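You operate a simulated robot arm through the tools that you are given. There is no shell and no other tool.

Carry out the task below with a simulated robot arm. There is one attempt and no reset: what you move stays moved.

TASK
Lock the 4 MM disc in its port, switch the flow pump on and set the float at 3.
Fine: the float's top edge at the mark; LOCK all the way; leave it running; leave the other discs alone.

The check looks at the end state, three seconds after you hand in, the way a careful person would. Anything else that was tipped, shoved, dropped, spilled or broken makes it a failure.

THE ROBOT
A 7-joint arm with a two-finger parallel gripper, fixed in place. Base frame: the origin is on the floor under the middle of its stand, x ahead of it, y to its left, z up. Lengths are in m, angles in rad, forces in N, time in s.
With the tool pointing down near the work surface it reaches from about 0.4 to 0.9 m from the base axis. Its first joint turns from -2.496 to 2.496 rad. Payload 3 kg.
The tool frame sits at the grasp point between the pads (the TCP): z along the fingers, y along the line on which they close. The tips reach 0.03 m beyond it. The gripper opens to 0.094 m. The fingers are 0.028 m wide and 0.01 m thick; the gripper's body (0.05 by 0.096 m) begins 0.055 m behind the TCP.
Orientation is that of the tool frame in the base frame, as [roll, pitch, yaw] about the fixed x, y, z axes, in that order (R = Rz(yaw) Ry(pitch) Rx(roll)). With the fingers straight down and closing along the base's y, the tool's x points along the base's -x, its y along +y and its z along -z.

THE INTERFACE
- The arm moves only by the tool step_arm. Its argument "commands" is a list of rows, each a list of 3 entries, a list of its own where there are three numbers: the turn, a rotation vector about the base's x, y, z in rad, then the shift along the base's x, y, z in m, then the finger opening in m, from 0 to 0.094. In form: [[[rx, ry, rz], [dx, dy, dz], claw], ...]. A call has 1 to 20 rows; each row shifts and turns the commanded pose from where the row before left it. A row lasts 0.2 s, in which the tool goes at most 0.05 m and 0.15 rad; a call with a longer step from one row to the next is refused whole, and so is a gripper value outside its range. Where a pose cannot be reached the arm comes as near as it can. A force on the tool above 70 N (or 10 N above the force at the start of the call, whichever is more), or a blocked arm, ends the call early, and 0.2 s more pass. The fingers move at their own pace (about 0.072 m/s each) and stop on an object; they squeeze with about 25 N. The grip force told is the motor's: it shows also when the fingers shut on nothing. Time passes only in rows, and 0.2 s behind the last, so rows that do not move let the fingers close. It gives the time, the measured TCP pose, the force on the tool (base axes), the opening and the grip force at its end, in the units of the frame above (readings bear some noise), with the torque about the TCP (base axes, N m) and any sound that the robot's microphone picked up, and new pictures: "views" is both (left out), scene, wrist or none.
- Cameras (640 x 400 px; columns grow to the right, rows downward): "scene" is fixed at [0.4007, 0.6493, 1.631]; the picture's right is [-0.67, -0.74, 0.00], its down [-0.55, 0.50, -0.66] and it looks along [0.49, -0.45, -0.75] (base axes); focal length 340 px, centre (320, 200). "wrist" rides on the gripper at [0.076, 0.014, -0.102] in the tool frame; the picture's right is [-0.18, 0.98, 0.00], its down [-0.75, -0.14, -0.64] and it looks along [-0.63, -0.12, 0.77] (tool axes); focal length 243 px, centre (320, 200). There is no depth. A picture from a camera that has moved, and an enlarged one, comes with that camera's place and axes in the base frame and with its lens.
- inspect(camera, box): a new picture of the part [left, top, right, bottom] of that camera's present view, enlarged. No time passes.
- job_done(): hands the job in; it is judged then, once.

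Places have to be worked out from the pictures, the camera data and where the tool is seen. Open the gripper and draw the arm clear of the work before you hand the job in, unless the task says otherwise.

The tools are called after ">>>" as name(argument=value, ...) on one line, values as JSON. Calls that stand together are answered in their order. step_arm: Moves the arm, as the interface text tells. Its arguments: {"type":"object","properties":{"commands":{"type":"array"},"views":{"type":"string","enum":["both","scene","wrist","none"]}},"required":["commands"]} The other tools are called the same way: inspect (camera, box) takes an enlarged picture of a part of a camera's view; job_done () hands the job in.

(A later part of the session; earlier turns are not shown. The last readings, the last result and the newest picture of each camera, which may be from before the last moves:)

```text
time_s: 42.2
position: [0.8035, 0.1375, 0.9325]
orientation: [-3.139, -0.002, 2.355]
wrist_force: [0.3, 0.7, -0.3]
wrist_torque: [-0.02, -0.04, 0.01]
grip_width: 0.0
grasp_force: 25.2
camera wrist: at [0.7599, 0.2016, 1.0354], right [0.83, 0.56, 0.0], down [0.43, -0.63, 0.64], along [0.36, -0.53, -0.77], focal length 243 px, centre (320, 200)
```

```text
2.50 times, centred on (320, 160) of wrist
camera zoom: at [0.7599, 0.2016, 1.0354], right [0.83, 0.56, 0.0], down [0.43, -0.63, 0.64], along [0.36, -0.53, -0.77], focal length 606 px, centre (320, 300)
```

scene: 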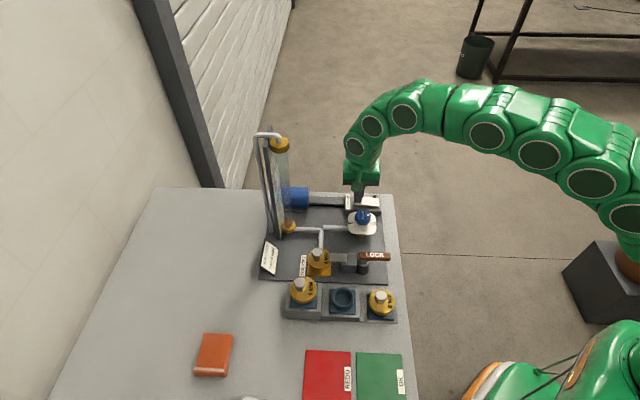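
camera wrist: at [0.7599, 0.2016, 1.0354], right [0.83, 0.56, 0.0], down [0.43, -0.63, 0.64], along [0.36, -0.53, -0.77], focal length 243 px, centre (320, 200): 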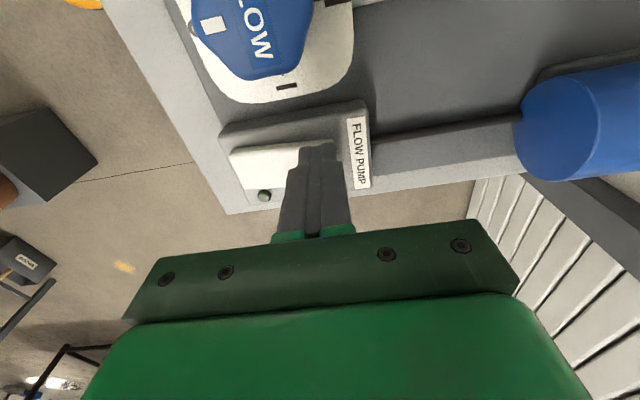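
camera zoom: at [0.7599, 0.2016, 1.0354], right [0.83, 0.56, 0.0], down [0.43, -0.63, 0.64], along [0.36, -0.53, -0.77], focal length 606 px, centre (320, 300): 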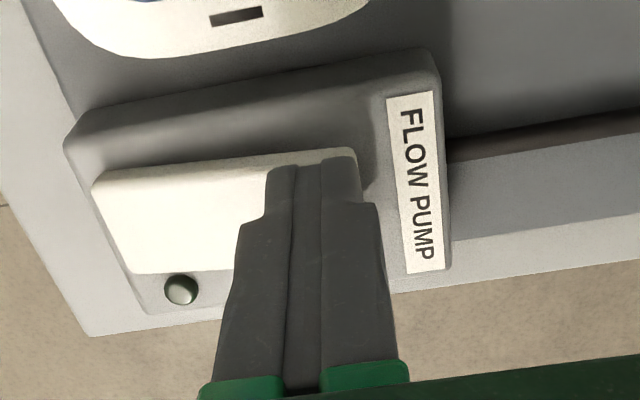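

The tip is over the raised end, just about to touch. I'll press down in 3 mm steps and listen for the click.

>>> step_arm(commands=[[[0, 0, 0], [0, 0, -0.003], 0.0], [[0, 0, 0], [0, 0, -0.003], 0.0], [[0, 0, 0], [0, 0, 0], 0.0]], views="none")

>>> inspect(camera="scene", box=[340, 175, 390, 225])

```text
time_s: 43.0
position: [0.8027, 0.1383, 0.9272]
orientation: [-3.14, -0.001, 2.355]
wrist_force: [-0.8, -0.4, 0.8]
wrist_torque: [0.01, 0.02, 0.0]
grip_width: 0.0002
grasp_force: 24.7
```

```text
8.00 times, centred on (365, 200) of scene
camera zoom: at [0.4007, 0.6493, 1.631], right [-0.67, -0.74, 0.0], down [-0.55, 0.5, -0.66], along [0.49, -0.45, -0.75], focal length 2723 px, centre (-40, 200)
```

zoom: 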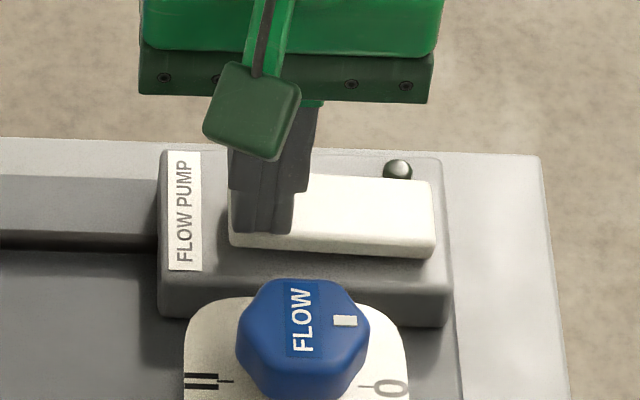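

The rocker is beginning to tip with very little force. Continuing down.

>>> step_arm(commands=[[[0, 0, 0], [0, 0, -0.003], 0.0], [[0, 0, 0], [0, 0, -0.003], 0.0], [[0, 0, 0], [0, 0, 0], 0.0]], views="none")

>>> inspect(camera="scene", box=[340, 175, 390, 225])

```text
time_s: 43.8
position: [0.8027, 0.1375, 0.9221]
orientation: [3.14, 0.0, 2.353]
wrist_force: [-8.4, -1.2, 35.6]
wrist_torque: [-0.33, 0.4, -0.07]
grip_width: 0.0001
grasp_force: 25.3
```

```text
8.00 times, centred on (365, 200) of scene
camera zoom: at [0.4007, 0.6493, 1.631], right [-0.67, -0.74, 0.0], down [-0.55, 0.5, -0.66], along [0.49, -0.45, -0.75], focal length 2723 px, centre (-40, 200)
```

zoom: 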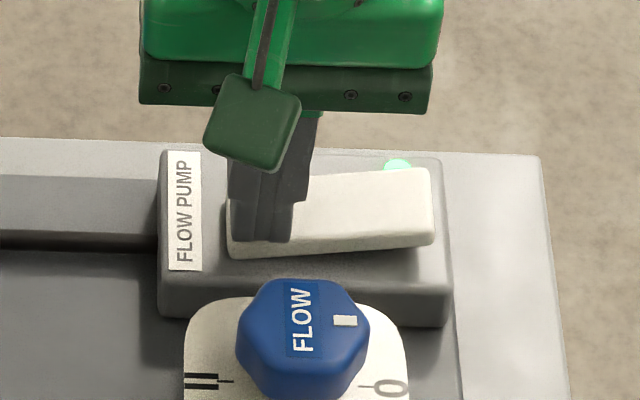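

The rocker flipped and the indicator lit green, so the pump is on. I'll lift off and look at the switch and float.

>>> step_arm(commands=[[[0, 0, 0], [0, 0, 0.015], 0.0], [[0, 0, 0], [0, 0, 0.03], 0.0], [[0, 0, 0], [0, 0, 0.03], 0.0], [[0, 0, 0], [0, 0, 0.03], 0.0], [[0, 0, 0], [0, 0, 0], 0.0]], views="both")

>>> inspect(camera="scene", box=[340, 175, 390, 225])

>>> inspect(camera="scene", box=[250, 180, 314, 240])

>>> inspect(camera="wrist", box=[220, 0, 420, 160])

```text
time_s: 45.0
position: [0.8029, 0.1398, 1.0262]
orientation: [-3.139, -0.002, 2.354]
wrist_force: [0.4, -0.1, 0.1]
wrist_torque: [0.01, 0.02, 0.02]
grip_width: 0.0001
grasp_force: 25.2
camera wrist: at [0.7596, 0.2022, 1.1286], right [0.83, 0.56, 0.0], down [0.43, -0.63, 0.64], along [0.36, -0.53, -0.77], focal length 243 px, centre (320, 200)
```

scene: 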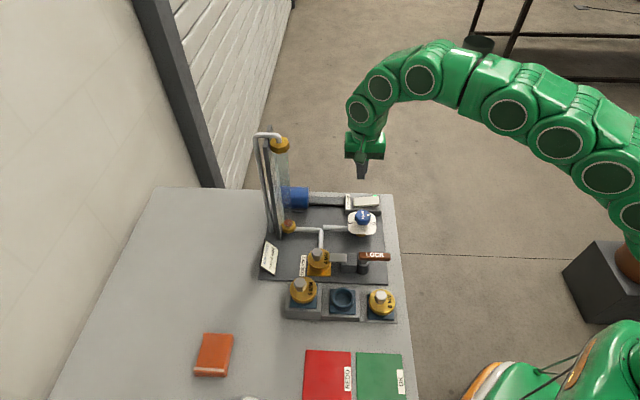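
wrist: 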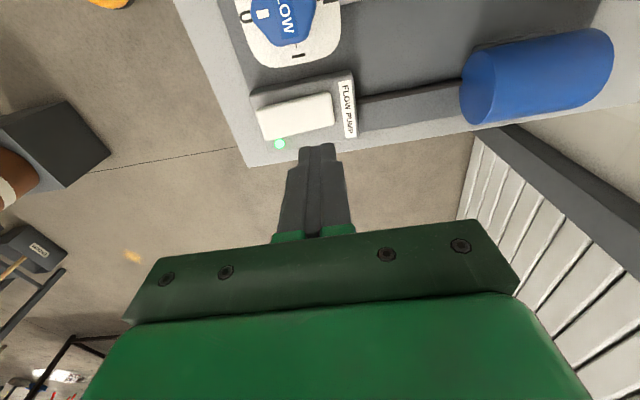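

```text
8.00 times, centred on (365, 200) of scene
camera zoom: at [0.4007, 0.6493, 1.631], right [-0.67, -0.74, 0.0], down [-0.55, 0.5, -0.66], along [0.49, -0.45, -0.75], focal length 2723 px, centre (-40, 200)
```

zoom: 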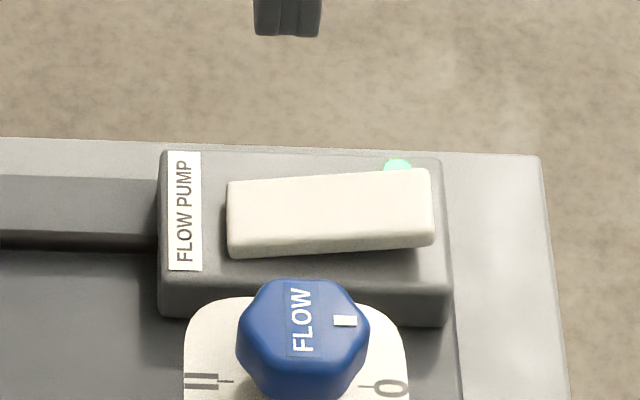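

```text
6.67 times, centred on (282, 210) of scene
camera zoom: at [0.4007, 0.6493, 1.631], right [-0.67, -0.74, 0.0], down [-0.55, 0.5, -0.66], along [0.49, -0.45, -0.75], focal length 2269 px, centre (573, 133)
```

zoom: 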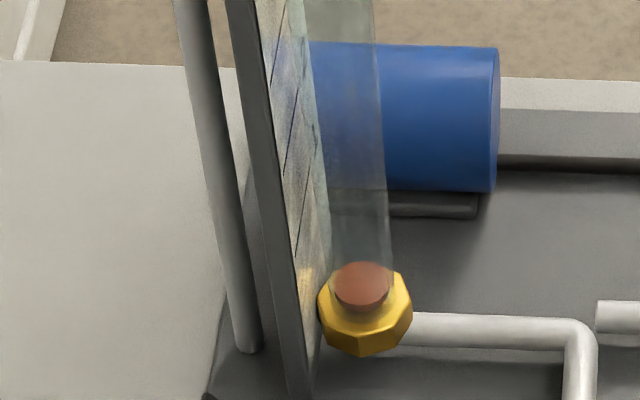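

```text
2.50 times, centred on (320, 80) of wrist
camera zoom: at [0.7596, 0.2022, 1.1286], right [0.83, 0.56, 0.0], down [0.43, -0.63, 0.64], along [0.36, -0.53, -0.77], focal length 606 px, centre (320, 500)
```

zoom: 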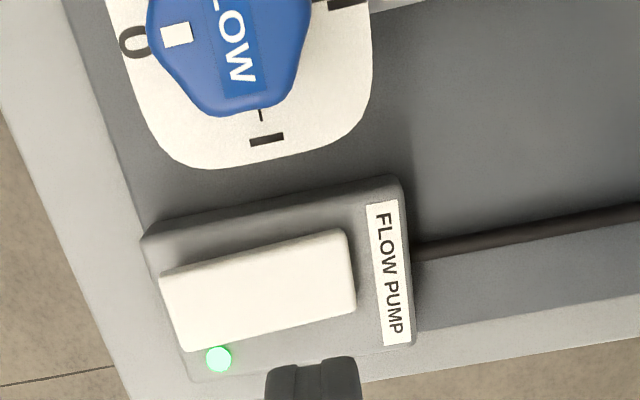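

The pump is running with the green lamp on, and the float is still at the bottom since the knob is at 0. The scale marks look about 45 mm apart, with mark 3 near z 1.04. I'll study the knob's shape before gripping it.

>>> inspect(camera="scene", box=[346, 203, 380, 233])

>>> inspect(camera="wrist", box=[230, 0, 350, 80])

```text
13.33 times, centred on (363, 218) of scene
camera zoom: at [0.4007, 0.6493, 1.631], right [-0.67, -0.74, 0.0], down [-0.55, 0.5, -0.66], along [0.49, -0.45, -0.75], focal length 4538 px, centre (-253, -40)
```

zoom: 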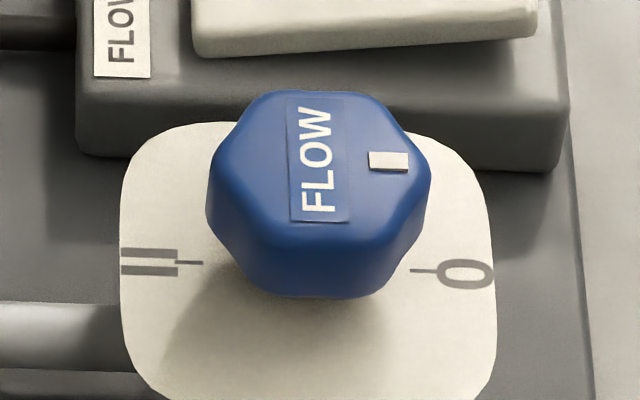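

```text
5.00 times, centred on (290, 40) of wrist
camera zoom: at [0.7596, 0.2022, 1.1286], right [0.83, 0.56, 0.0], down [0.43, -0.63, 0.64], along [0.36, -0.53, -0.77], focal length 1213 px, centre (470, 1000)
```

zoom: 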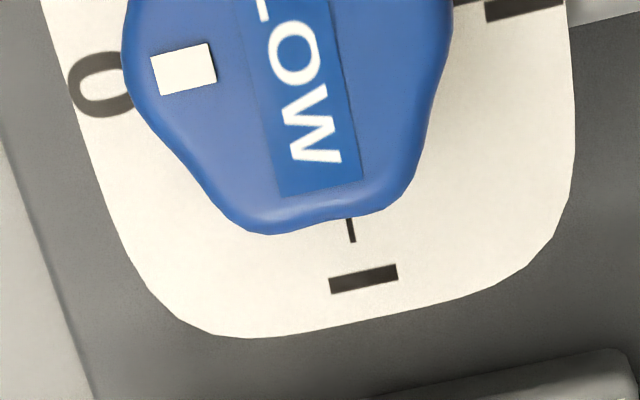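

The knob is six-sided with flats facing towards and away from the discs and its axis at about (0.743, 0.184). I'll turn the tool to yaw 0.785, which leaves a full 180° of counter-clockwise travel, and hover above it.

>>> step_arm(commands=[[[0, 0, -0.1427], [-0.006, 0.0044, 0.005], 0.06], [[0, 0, -0.1427], [-0.006, 0.0044, 0], 0.06], [[0, 0, -0.1427], [-0.006, 0.0044, 0], 0.06], [[0, 0, -0.1427], [-0.006, 0.0044, 0], 0.06], [[0, 0, -0.1427], [-0.006, 0.0044, 0], 0.06], [[0, 0, -0.1427], [-0.006, 0.0044, 0], 0.06], [[0, 0, -0.1427], [-0.006, 0.0044, 0], 0.06], [[0, 0, -0.1427], [-0.006, 0.0044, 0], 0.06], [[0, 0, -0.1427], [-0.006, 0.0044, 0], 0.06], [[0, 0, -0.1427], [-0.006, 0.0044, 0], 0.06], [[0, 0, -0.1427], [0, 0, 0], 0.06], [[0, 0, 0], [0, 0, 0], 0.06]], views="both")

>>> inspect(camera="wrist", box=[220, 60, 420, 220])

>>> inspect(camera="scene", box=[335, 180, 395, 240])

```text
time_s: 47.6
position: [0.7433, 0.1824, 1.0297]
orientation: [-3.139, -0.002, 0.782]
wrist_force: [0.3, -0.6, -0.5]
wrist_torque: [-0.04, -0.01, 0.02]
grip_width: 0.0599
grasp_force: 0.1
camera wrist: at [0.8076, 0.2249, 1.1336], right [0.56, -0.83, 0.0], down [-0.63, -0.43, 0.64], along [-0.53, -0.36, -0.77], focal length 243 px, centre (320, 200)
```

scene: 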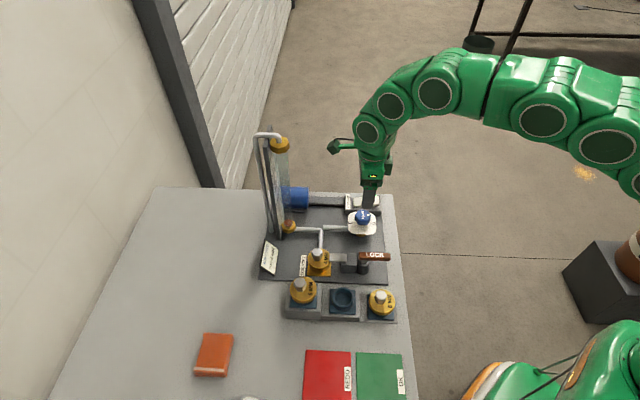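
wrist: 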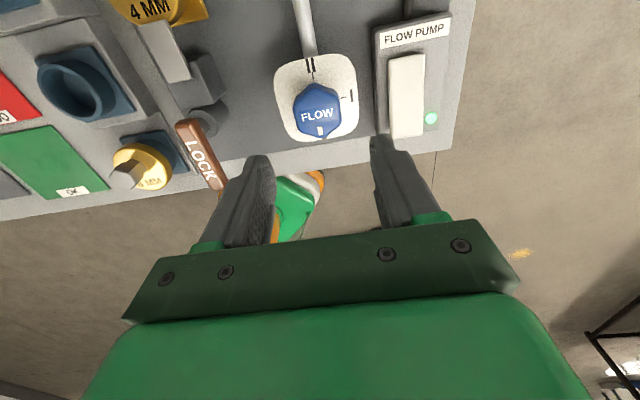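

```text
2.50 times, centred on (320, 140) of wrist
camera zoom: at [0.8076, 0.2249, 1.1336], right [0.56, -0.83, 0.0], down [-0.63, -0.43, 0.64], along [-0.53, -0.36, -0.77], focal length 606 px, centre (320, 350)
```

zoom: 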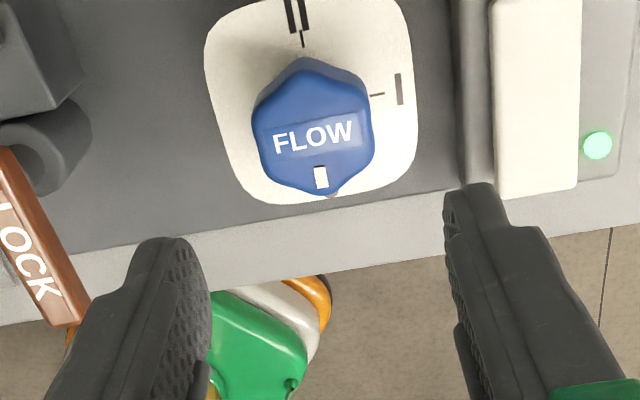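

```text
6.67 times, centred on (365, 210) of scene
camera zoom: at [0.4007, 0.6493, 1.631], right [-0.67, -0.74, 0.0], down [-0.55, 0.5, -0.66], along [0.49, -0.45, -0.75], focal length 2269 px, centre (20, 133)
```

zoom: 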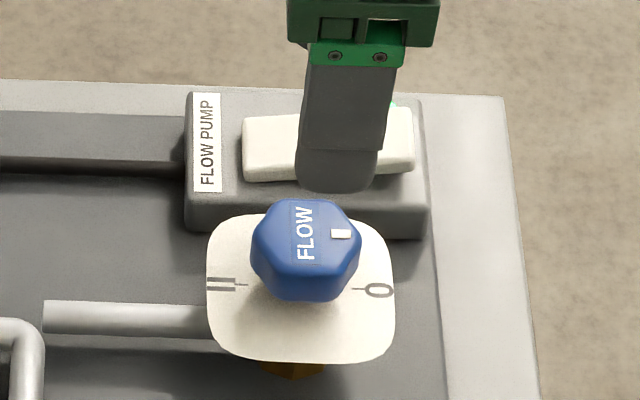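

The knob sits about 2–3 mm to one side. I'll shift (0, +0.0022) and lower to z 0.96 for a check.

>>> step_arm(commands=[[[0, 0, 0], [0.0, 0.0022, -0.01], 0.06], [[0, 0, 0], [0, 0, -0.03], 0.06], [[0, 0, 0], [0, 0, -0.03], 0.06], [[0, 0, 0], [0, 0, 0], 0.06]], views="both")

>>> inspect(camera="wrist", box=[220, 80, 420, 240])

>>> inspect(camera="scene", box=[335, 190, 395, 250])

```text
time_s: 48.6
position: [0.7443, 0.1844, 0.9628]
orientation: [-3.14, 0.0, 0.784]
wrist_force: [0.7, 0.1, 0.5]
wrist_torque: [0.03, 0.0, -0.03]
grip_width: 0.06
grasp_force: 0.0
camera wrist: at [0.8078, 0.2282, 1.0649], right [0.56, -0.83, 0.0], down [-0.63, -0.43, 0.64], along [-0.53, -0.36, -0.77], focal length 243 px, centre (320, 200)
```

scene: 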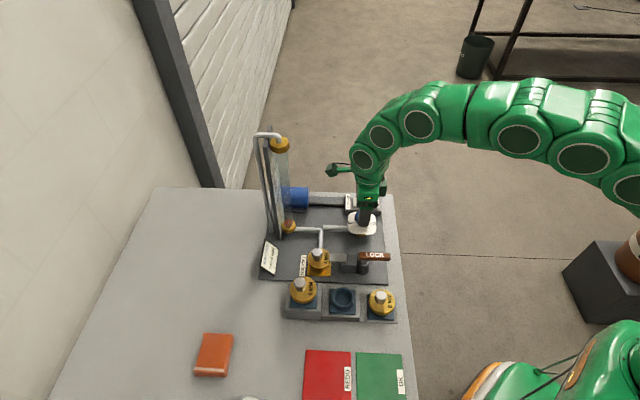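
wrist: 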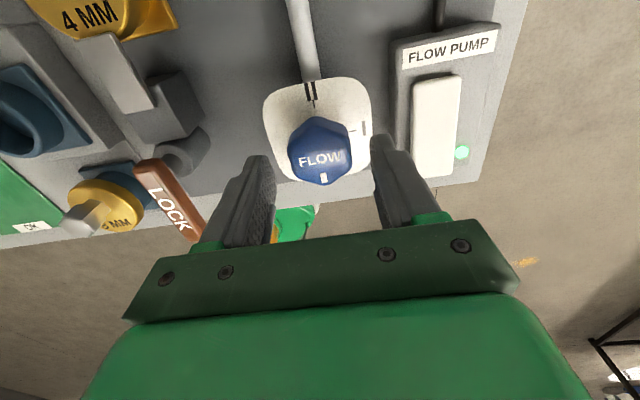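

```text
2.50 times, centred on (320, 160) of wrist
camera zoom: at [0.8078, 0.2282, 1.0649], right [0.56, -0.83, 0.0], down [-0.63, -0.43, 0.64], along [-0.53, -0.36, -0.77], focal length 606 px, centre (320, 300)
```

zoom: 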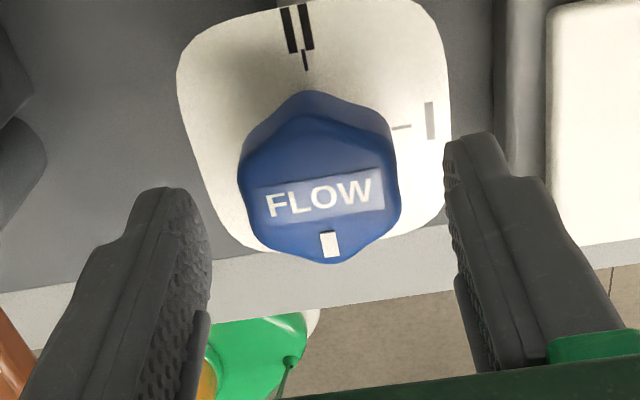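

```text
6.67 times, centred on (365, 220) of scene
camera zoom: at [0.4007, 0.6493, 1.631], right [-0.67, -0.74, 0.0], down [-0.55, 0.5, -0.66], along [0.49, -0.45, -0.75], focal length 2269 px, centre (20, 67)
```

zoom: 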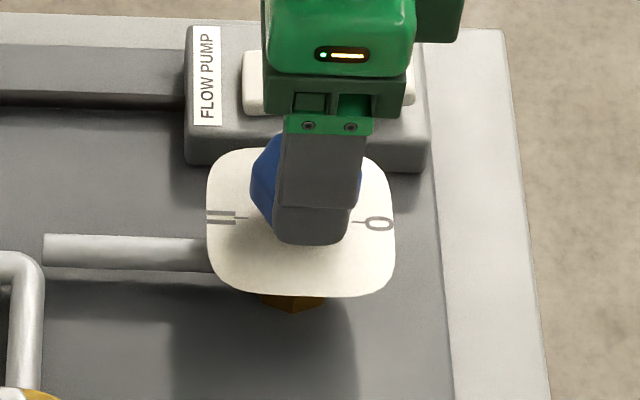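

The knob is now centred below the TCP. I'll lower 24 mm and close on it.

>>> step_arm(commands=[[[0, 0, 0], [0, 0, -0.012], 0.06], [[0, 0, 0], [0, 0, -0.012], 0.06], [[0, 0, 0], [0, 0, 0], 0.06]], views="none")

>>> step_arm(commands=[[[0, 0, 0], [0, 0, 0], 0.03], [[0, 0, 0], [0, 0, 0], 0.03], [[0, 0, 0], [0, 0, 0], 0.03]], views="both")

>>> inspect(camera="wrist", box=[220, 80, 420, 240])

>>> inspect(camera="scene", box=[335, 190, 395, 250])

```text
time_s: 49.4
position: [0.743, 0.1843, 0.9362]
orientation: [-3.14, -0.001, 0.783]
wrist_force: [0.4, 0.4, -1.1]
wrist_torque: [0.0, 0.03, 0.02]
grip_width: 0.0601
grasp_force: 0.0
```

```text
time_s: 50.2
position: [0.7428, 0.1837, 0.9365]
orientation: [-3.14, -0.003, 0.782]
wrist_force: [4.2, -2.2, -4.5]
wrist_torque: [0.04, -0.27, 0.0]
grip_width: 0.0411
grasp_force: 44.8
camera wrist: at [0.8073, 0.2277, 1.04], right [0.56, -0.83, 0.0], down [-0.63, -0.43, 0.64], along [-0.53, -0.36, -0.77], focal length 243 px, centre (320, 200)
```

scene: 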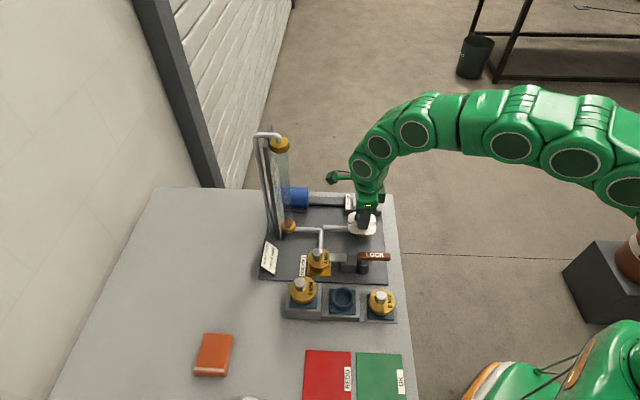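
wrist: 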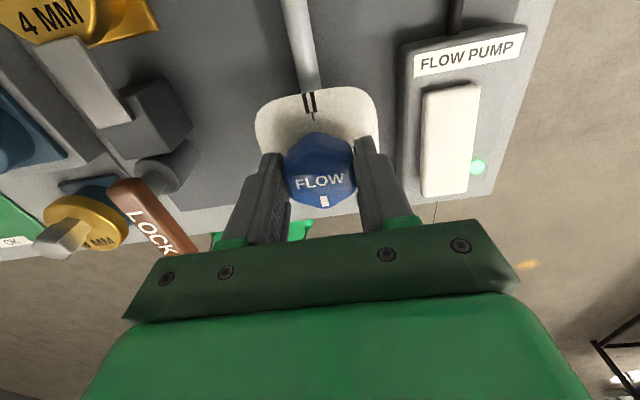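

```text
2.50 times, centred on (320, 160) of wrist
camera zoom: at [0.8073, 0.2277, 1.04], right [0.56, -0.83, 0.0], down [-0.63, -0.43, 0.64], along [-0.53, -0.36, -0.77], focal length 606 px, centre (320, 300)
```

zoom: 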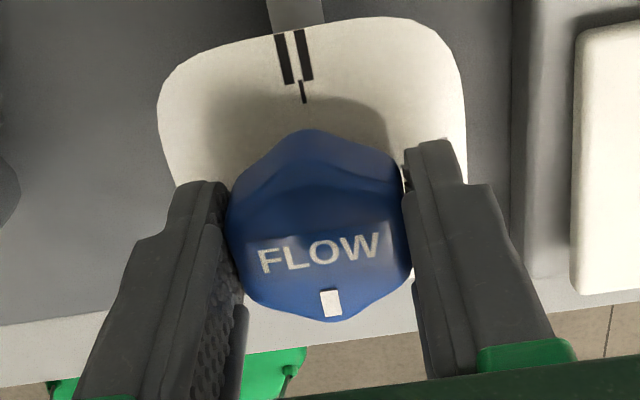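

```text
6.67 times, centred on (365, 220) of scene
camera zoom: at [0.4007, 0.6493, 1.631], right [-0.67, -0.74, 0.0], down [-0.55, 0.5, -0.66], along [0.49, -0.45, -0.75], focal length 2269 px, centre (20, 67)
```

zoom: 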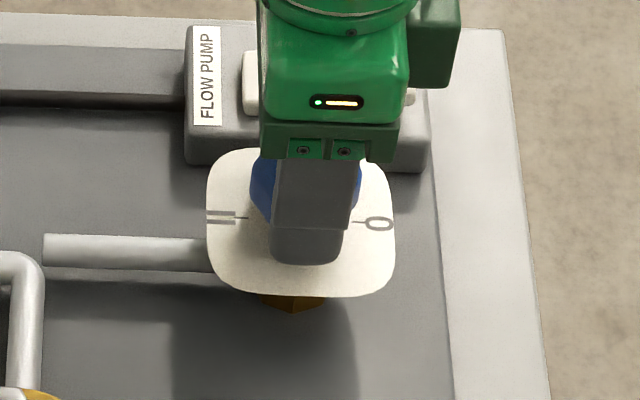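

The knob is held at 41 mm with small side forces. I'll turn counter-clockwise 0.24 rad and watch the float.

>>> step_arm(commands=[[[0, 0, 0.08], [0, 0, 0], 0.03], [[0, 0, 0.08], [0, 0, 0], 0.03], [[0, 0, 0.08], [0, 0, 0], 0.03], [[0, 0, 0], [0, 0, 0], 0.03], [[0, 0, 0], [0, 0, 0], 0.03]], views="both")

>>> inspect(camera="wrist", box=[220, 80, 420, 240])

>>> inspect(camera="scene", box=[250, 170, 314, 240])

```text
time_s: 51.4
position: [0.7429, 0.1835, 0.9367]
orientation: [-3.141, -0.003, 1.022]
wrist_force: [-15.5, 1.9, 13.3]
wrist_torque: [-0.14, 0.43, -0.01]
grip_width: 0.0417
grasp_force: 45.4
camera wrist: at [0.795, 0.2418, 1.04], right [0.74, -0.67, 0.0], down [-0.51, -0.57, 0.64], along [-0.43, -0.48, -0.77], focal length 243 px, centre (320, 200)
```

scene: 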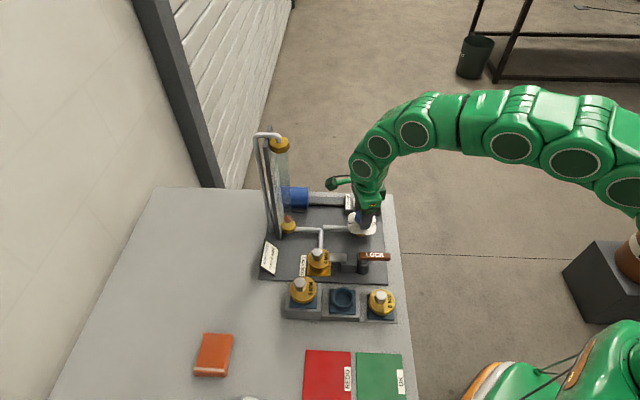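
wrist: 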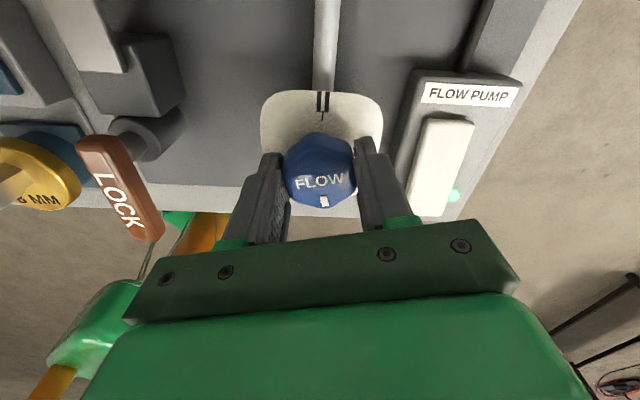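

```text
2.50 times, centred on (320, 160) of wrist
camera zoom: at [0.795, 0.2418, 1.04], right [0.74, -0.67, 0.0], down [-0.51, -0.57, 0.64], along [-0.43, -0.48, -0.77], focal length 606 px, centre (320, 300)
```

zoom: 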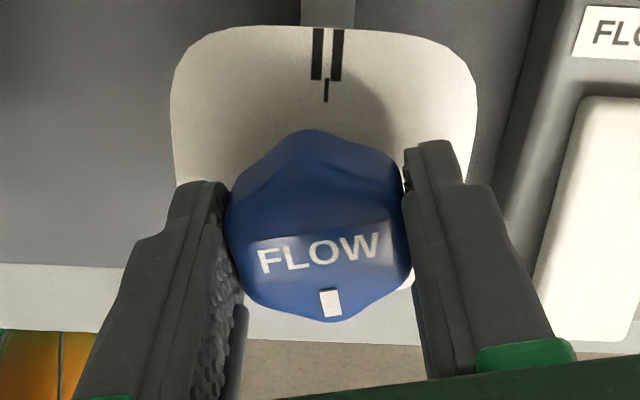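

```text
5.71 times, centred on (282, 205) of scene
camera zoom: at [0.4007, 0.6493, 1.631], right [-0.67, -0.74, 0.0], down [-0.55, 0.5, -0.66], along [0.49, -0.45, -0.75], focal length 1945 px, centre (537, 171)
```

zoom: 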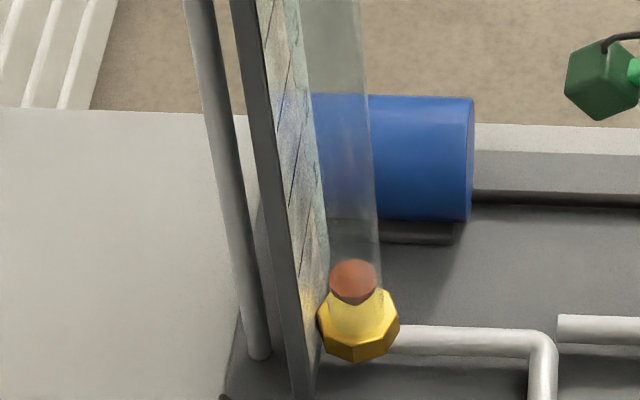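

The knob turns with the tool and the float has risen about 17 mm. I'll continue with 0.5 rad more.

>>> step_arm(commands=[[[0, 0, 0.1], [0, 0, 0], 0.03], [[0, 0, 0.1], [0, 0, 0], 0.03], [[0, 0, 0.1], [0, 0, 0], 0.03], [[0, 0, 0.1], [0, 0, 0], 0.03], [[0, 0, 0.1], [0, 0, 0], 0.03], [[0, 0, 0], [0, 0, 0], 0.03], [[0, 0, 0], [0, 0, 0], 0.03], [[0, 0, 0], [0, 0, 0], 0.03]], views="both")

>>> inspect(camera="wrist", box=[220, 80, 420, 240])

>>> inspect(camera="scene", box=[250, 170, 314, 240])

```text
time_s: 53.2
position: [0.7411, 0.1839, 0.9361]
orientation: [-3.141, -0.003, 1.524]
wrist_force: [-26.9, 6.9, 10.9]
wrist_torque: [0.14, 0.52, -0.01]
grip_width: 0.0415
grasp_force: 45.1
camera wrist: at [0.7608, 0.2598, 1.0399], right [0.97, -0.23, 0.0], down [-0.18, -0.75, 0.64], along [-0.15, -0.62, -0.77], focal length 243 px, centre (320, 200)
```

scene: 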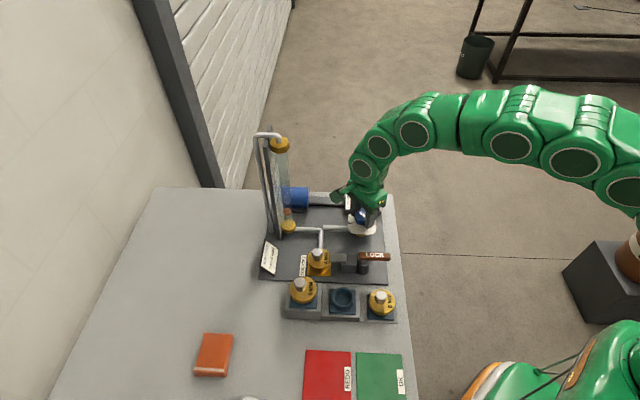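
wrist: 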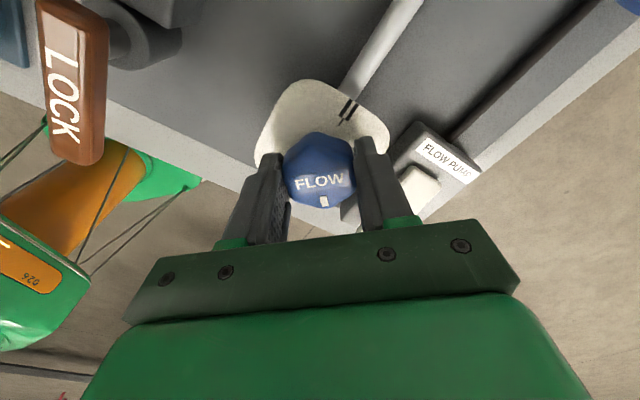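

```text
2.50 times, centred on (320, 160) of wrist
camera zoom: at [0.7608, 0.2598, 1.0399], right [0.97, -0.23, 0.0], down [-0.18, -0.75, 0.64], along [-0.15, -0.62, -0.77], focal length 606 px, centre (320, 300)
```

zoom: 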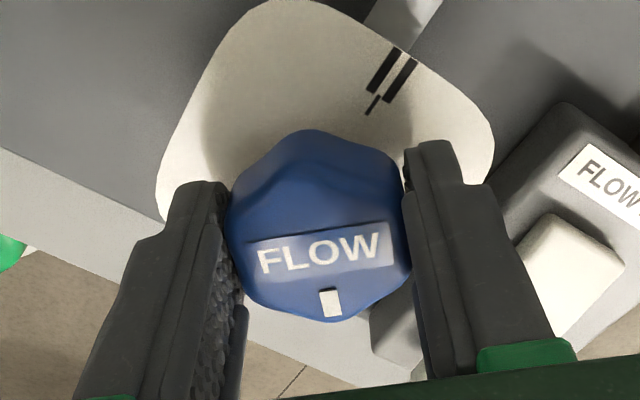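

```text
5.71 times, centred on (282, 205) of scene
camera zoom: at [0.4007, 0.6493, 1.631], right [-0.67, -0.74, 0.0], down [-0.55, 0.5, -0.66], along [0.49, -0.45, -0.75], focal length 1945 px, centre (537, 171)
```

zoom: 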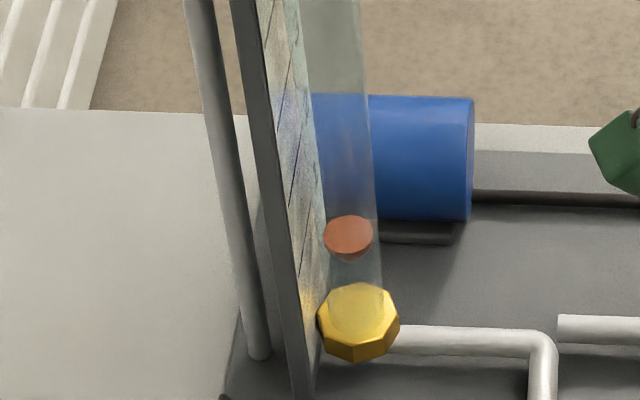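

The float is at about z 0.963 and rising steadily with the knob angle. There is a 27 N side force from a slight axis offset, so I'll shift the tool 2 mm towards -x while turning 0.7 rad more.

>>> step_arm(commands=[[[0, 0, 0.1], [-0.001, 0.0003, 0.0003], 0.03], [[0, 0, 0.1], [-0.001, 0.0003, 0.0003], 0.03], [[0, 0, 0.1], [0, 0, 0], 0.03], [[0, 0, 0.1], [0, 0, 0], 0.03], [[0, 0, 0.1], [0, 0, 0], 0.03], [[0, 0, 0.1], [0, 0, 0], 0.03], [[0, 0, 0.1], [0, 0, 0], 0.03], [[0, 0, 0], [0, 0, 0], 0.03], [[0, 0, 0], [0, 0, 0], 0.03], [[0, 0, 0], [0, 0, 0], 0.03]], views="both")

>>> inspect(camera="scene", box=[250, 150, 314, 220])

>>> inspect(camera="wrist", box=[220, 80, 420, 240])

```text
time_s: 55.4
position: [0.7411, 0.1851, 0.9356]
orientation: [-3.14, -0.002, 2.223]
wrist_force: [44.0, 6.7, -26.3]
wrist_torque: [-0.35, -0.72, 0.01]
grip_width: 0.0413
grasp_force: 45.3
camera wrist: at [0.7071, 0.2537, 1.0401], right [0.89, 0.45, 0.0], down [0.35, -0.68, 0.64], along [0.29, -0.57, -0.77], focal length 243 px, centre (320, 200)
```

scene: 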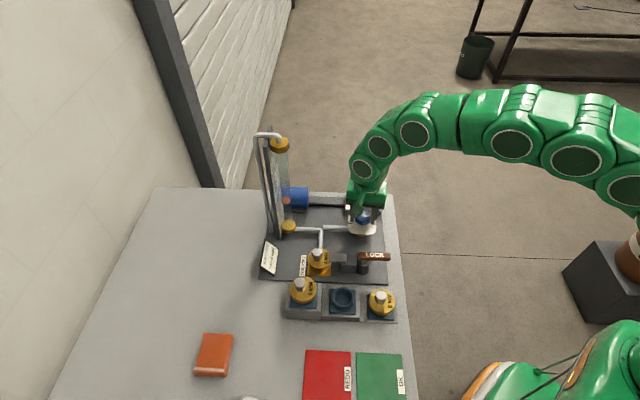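
wrist: 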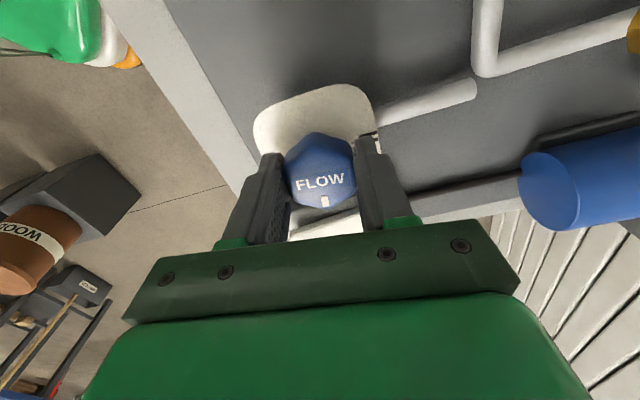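

```text
5.71 times, centred on (282, 185) of scene
camera zoom: at [0.4007, 0.6493, 1.631], right [-0.67, -0.74, 0.0], down [-0.55, 0.5, -0.66], along [0.49, -0.45, -0.75], focal length 1945 px, centre (537, 286)
```

zoom: 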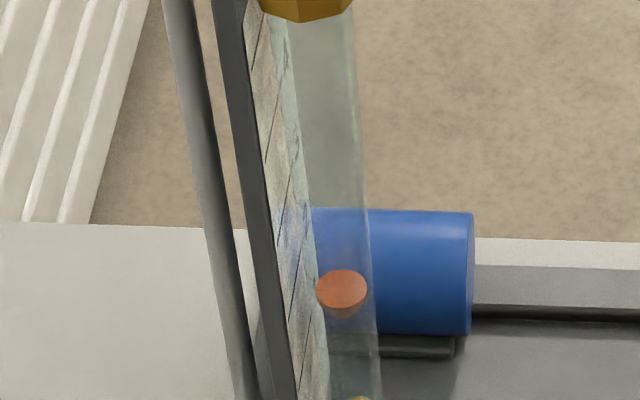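

```text
2.50 times, centred on (320, 160) of wrist
camera zoom: at [0.7071, 0.2537, 1.0401], right [0.89, 0.45, 0.0], down [0.35, -0.68, 0.64], along [0.29, -0.57, -0.77], focal length 606 px, centre (320, 300)
```

zoom: 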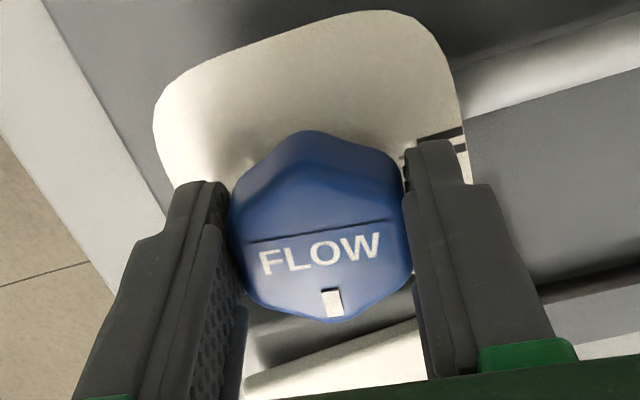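

The float is at about z 1.005, near mark 2. My side correction overshot, so I'll undo 1.2 mm of it while turning another 0.5 rad.

>>> step_arm(commands=[[[0, 0, 0], [0.0006, 0, -0.0003], 0.03], [[0, 0, 0.1], [0.0006, 0, -0.0002], 0.03], [[0, 0, 0.1], [0, 0, 0], 0.03], [[0, 0, 0.1], [0, 0, 0], 0.03], [[0, 0, 0.1], [0, 0, 0], 0.03], [[0, 0, 0.1], [0, 0, 0], 0.03], [[0, 0, 0], [0, 0, 0], 0.03], [[0, 0, 0], [0, 0, 0], 0.03], [[0, 0, 0], [0, 0, 0], 0.03], [[0, 0, 0], [0, 0, 0], 0.03]], views="both")

>>> inspect(camera="scene", box=[250, 150, 314, 220])

>>> inspect(camera="wrist", box=[220, 80, 420, 240])

```text
time_s: 57.6
position: [0.7416, 0.1837, 0.9373]
orientation: [-3.14, -0.002, 2.723]
wrist_force: [-25.9, -13.4, 11.2]
wrist_torque: [-0.41, 0.73, -0.07]
grip_width: 0.0414
grasp_force: 45.2
camera wrist: at [0.6782, 0.2284, 1.0402], right [0.57, 0.82, 0.0], down [0.63, -0.43, 0.64], along [0.53, -0.37, -0.77], focal length 243 px, centre (320, 200)
```

scene: 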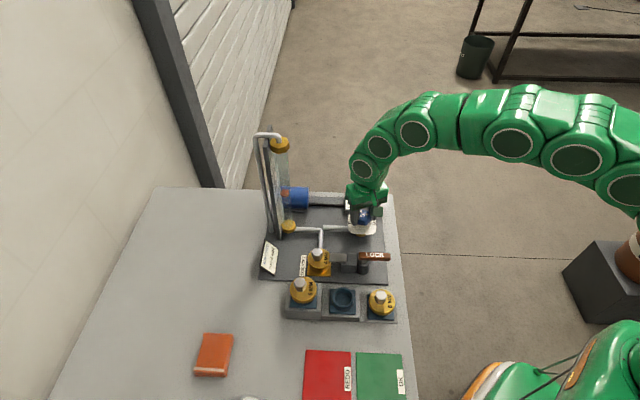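
wrist: 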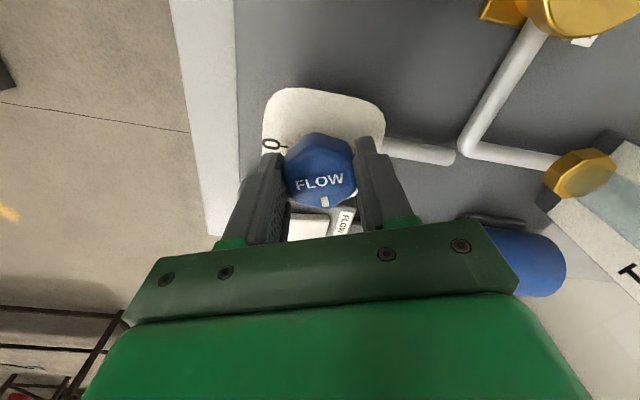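

```text
5.71 times, centred on (282, 185) of scene
camera zoom: at [0.4007, 0.6493, 1.631], right [-0.67, -0.74, 0.0], down [-0.55, 0.5, -0.66], along [0.49, -0.45, -0.75], focal length 1945 px, centre (537, 286)
```

zoom: 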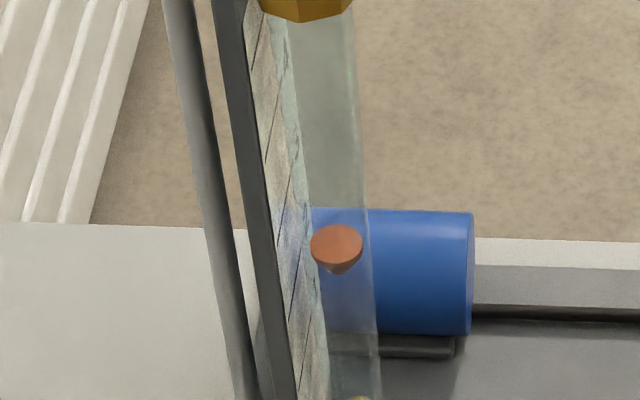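

```text
2.50 times, centred on (320, 160) of wrist
camera zoom: at [0.6782, 0.2284, 1.0402], right [0.57, 0.82, 0.0], down [0.63, -0.43, 0.64], along [0.53, -0.37, -0.77], focal length 606 px, centre (320, 300)
```

zoom: 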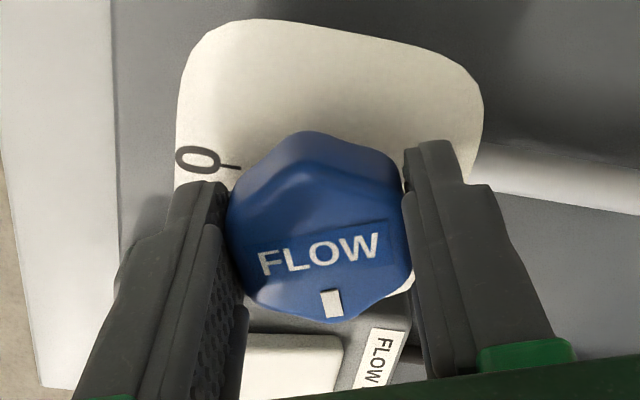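

The float is now near z 1.032, just below where I expect mark 3. I'll relax the side force, release the knob, rise, and swing round for a level view of the scale to read it without parallax.

>>> step_arm(commands=[[[0, 0, 0], [-0.0007, -0.0004, 0], 0.03], [[0, 0, 0], [0, 0, 0], 0.06], [[0, 0, 0], [0, 0, 0], 0.06], [[0, 0, 0], [0, 0, 0.015], 0.06], [[0, 0, 0], [0, 0, 0.035], 0.06], [[0, 0, 0], [0, 0, 0.04], 0.06], [[0, 0, 0.145], [-0.003, 0.002, 0], 0.094], [[0, 0, 0.145], [-0.003, 0.002, 0], 0.094], [[0, 0, 0.145], [-0.003, 0.002, 0], 0.094], [[0, 0, 0.145], [-0.003, 0.002, 0], 0.094], [[0, 0, 0.145], [-0.003, 0.002, 0], 0.094], [[0, 0, 0.145], [-0.003, 0.002, 0], 0.094], [[0, 0, 0.145], [-0.003, 0.003, 0], 0.094], [[0, 0, 0.145], [-0.003, 0.003, 0], 0.094], [[0, 0, 0.145], [-0.002, 0.001, 0], 0.094], [[0, 0, 0], [0, 0, 0], 0.094]], views="both")

>>> inspect(camera="scene", box=[250, 150, 314, 220])

>>> inspect(camera="scene", box=[346, 203, 380, 233])

```text
time_s: 61.0
position: [0.7153, 0.2029, 1.0272]
orientation: [-3.139, 0.0, -2.255]
wrist_force: [-0.3, -0.7, 0.2]
wrist_torque: [0.01, -0.01, 0.01]
grip_width: 0.0938
grasp_force: 0.1
camera wrist: at [0.6565, 0.1538, 1.1305], right [-0.65, 0.76, 0.0], down [0.58, 0.5, 0.64], along [0.49, 0.41, -0.77], focal length 243 px, centre (320, 200)
```

scene: 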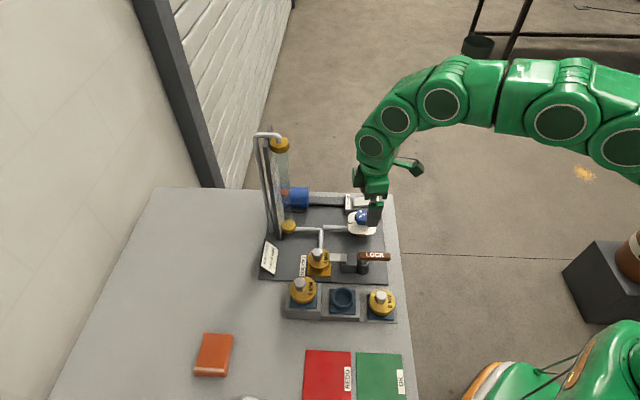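
wrist: 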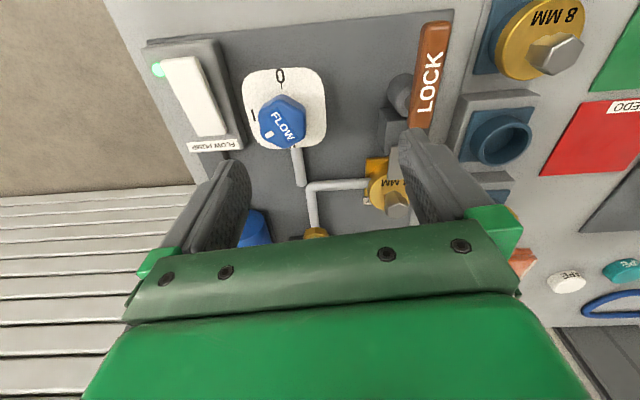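

```text
5.71 times, centred on (282, 185) of scene
camera zoom: at [0.4007, 0.6493, 1.631], right [-0.67, -0.74, 0.0], down [-0.55, 0.5, -0.66], along [0.49, -0.45, -0.75], focal length 1945 px, centre (537, 286)
```

zoom: 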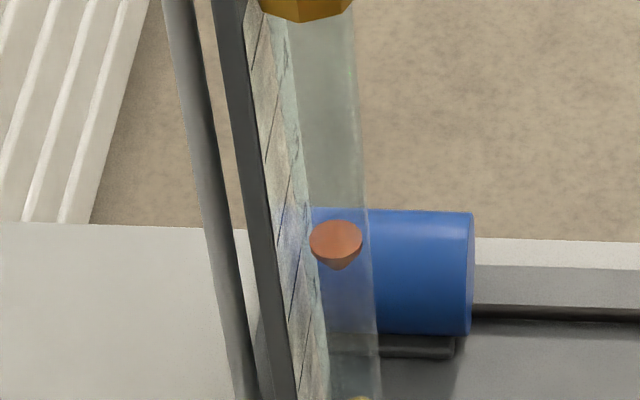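

```text
13.33 times, centred on (363, 218) of scene
camera zoom: at [0.4007, 0.6493, 1.631], right [-0.67, -0.74, 0.0], down [-0.55, 0.5, -0.66], along [0.49, -0.45, -0.75], focal length 4538 px, centre (-253, -40)
```

zoom: 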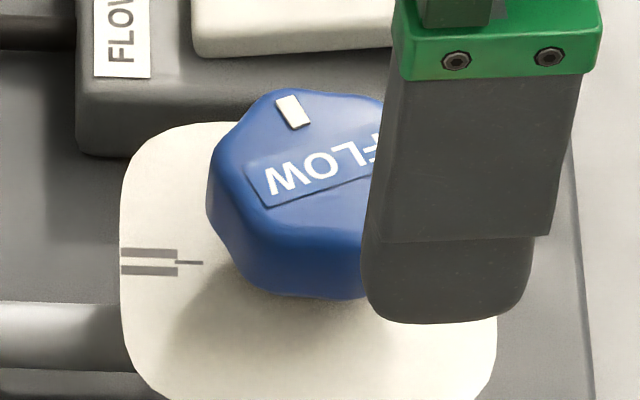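

The knob stayed put after release and the float settled slightly higher, at about z 1.034. Now I'll tilt the tool 0.8 rad so the wrist camera looks almost level at the scale.

>>> step_arm(commands=[[[0.1033, -0.0843, 0], [0, 0, 0], 0.094], [[0.1033, -0.0843, 0], [0, 0, 0], 0.094], [[0.1033, -0.0843, 0], [0, 0, 0], 0.094], [[0.1033, -0.0843, 0], [0, 0, 0], 0.094], [[0.1033, -0.0843, 0], [0, 0, 0], 0.094], [[0.1033, -0.0843, 0], [0, 0, 0], 0.094], [[0, 0, 0], [0, 0, 0], 0.094], [[0, 0, 0], [0, 0, 0], 0.094]], views="both")

>>> inspect(camera="wrist", box=[240, 80, 400, 240])

>>> inspect(camera="wrist", box=[270, 160, 350, 240])

>>> inspect(camera="scene", box=[250, 150, 314, 220])

```text
time_s: 62.8
position: [0.7159, 0.2041, 1.0266]
orientation: [-3.141, 0.801, -2.255]
wrist_force: [0.1, -0.2, -0.5]
wrist_torque: [-0.02, -0.02, 0.0]
grip_width: 0.0943
grasp_force: 0.2
camera wrist: at [0.6247, 0.1143, 1.0443], right [-0.68, 0.72, 0.13], down [0.15, -0.04, 0.99], along [0.72, 0.69, -0.08], focal length 243 px, centre (320, 200)
```

scene: 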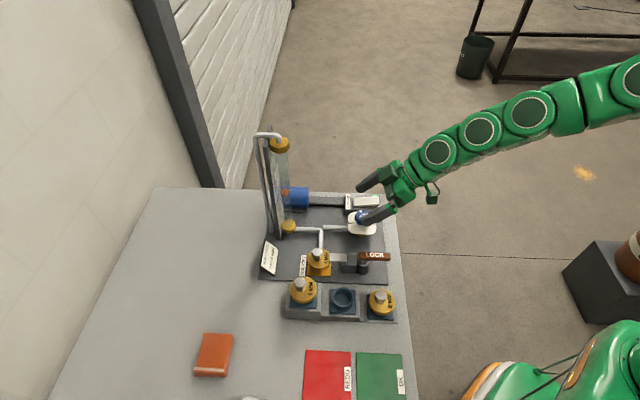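
wrist: 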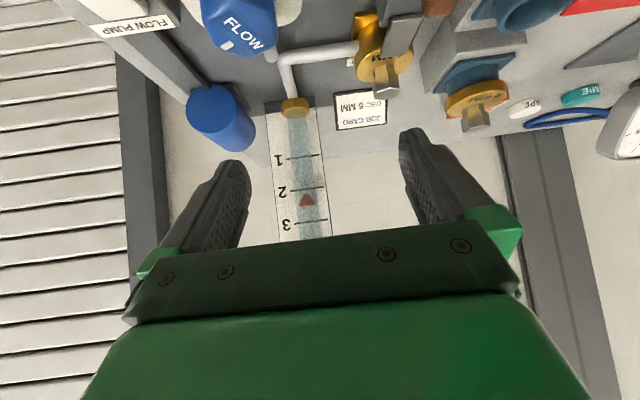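

```text
2.50 times, centred on (320, 160) of wrist
camera zoom: at [0.6247, 0.1143, 1.0443], right [-0.68, 0.72, 0.13], down [0.15, -0.04, 0.99], along [0.72, 0.69, -0.08], focal length 606 px, centre (320, 300)
```

zoom: 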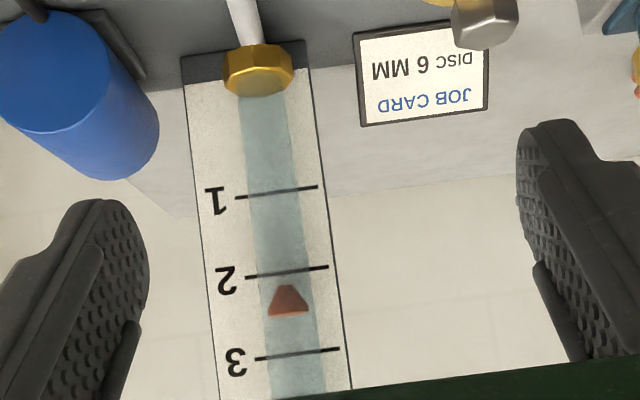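

```text
5.00 times, centred on (310, 200) of wrist
camera zoom: at [0.6247, 0.1143, 1.0443], right [-0.68, 0.72, 0.13], down [0.15, -0.04, 0.99], along [0.72, 0.69, -0.08], focal length 1213 px, centre (370, 200)
```

zoom: 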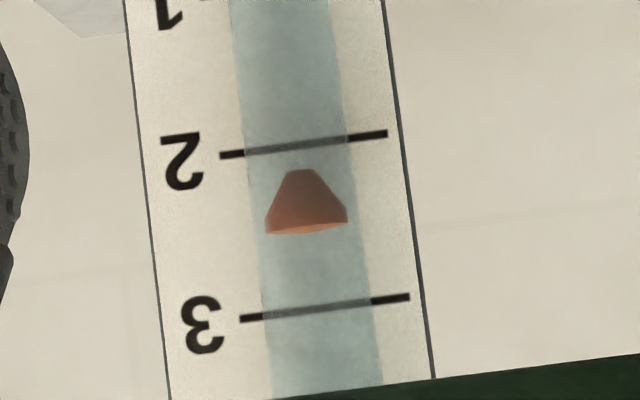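

```text
5.71 times, centred on (282, 185) of scene
camera zoom: at [0.4007, 0.6493, 1.631], right [-0.67, -0.74, 0.0], down [-0.55, 0.5, -0.66], along [0.49, -0.45, -0.75], focal length 1945 px, centre (537, 286)
```

zoom: 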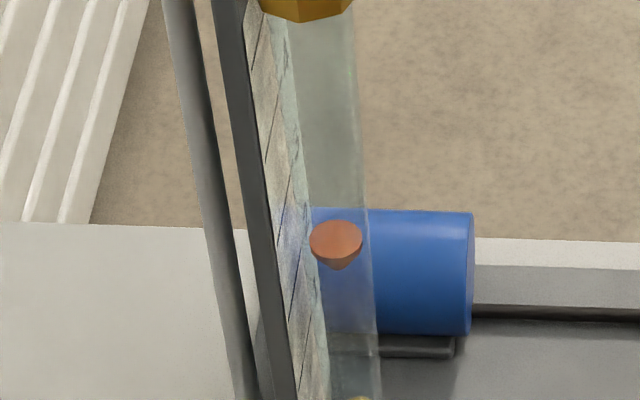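

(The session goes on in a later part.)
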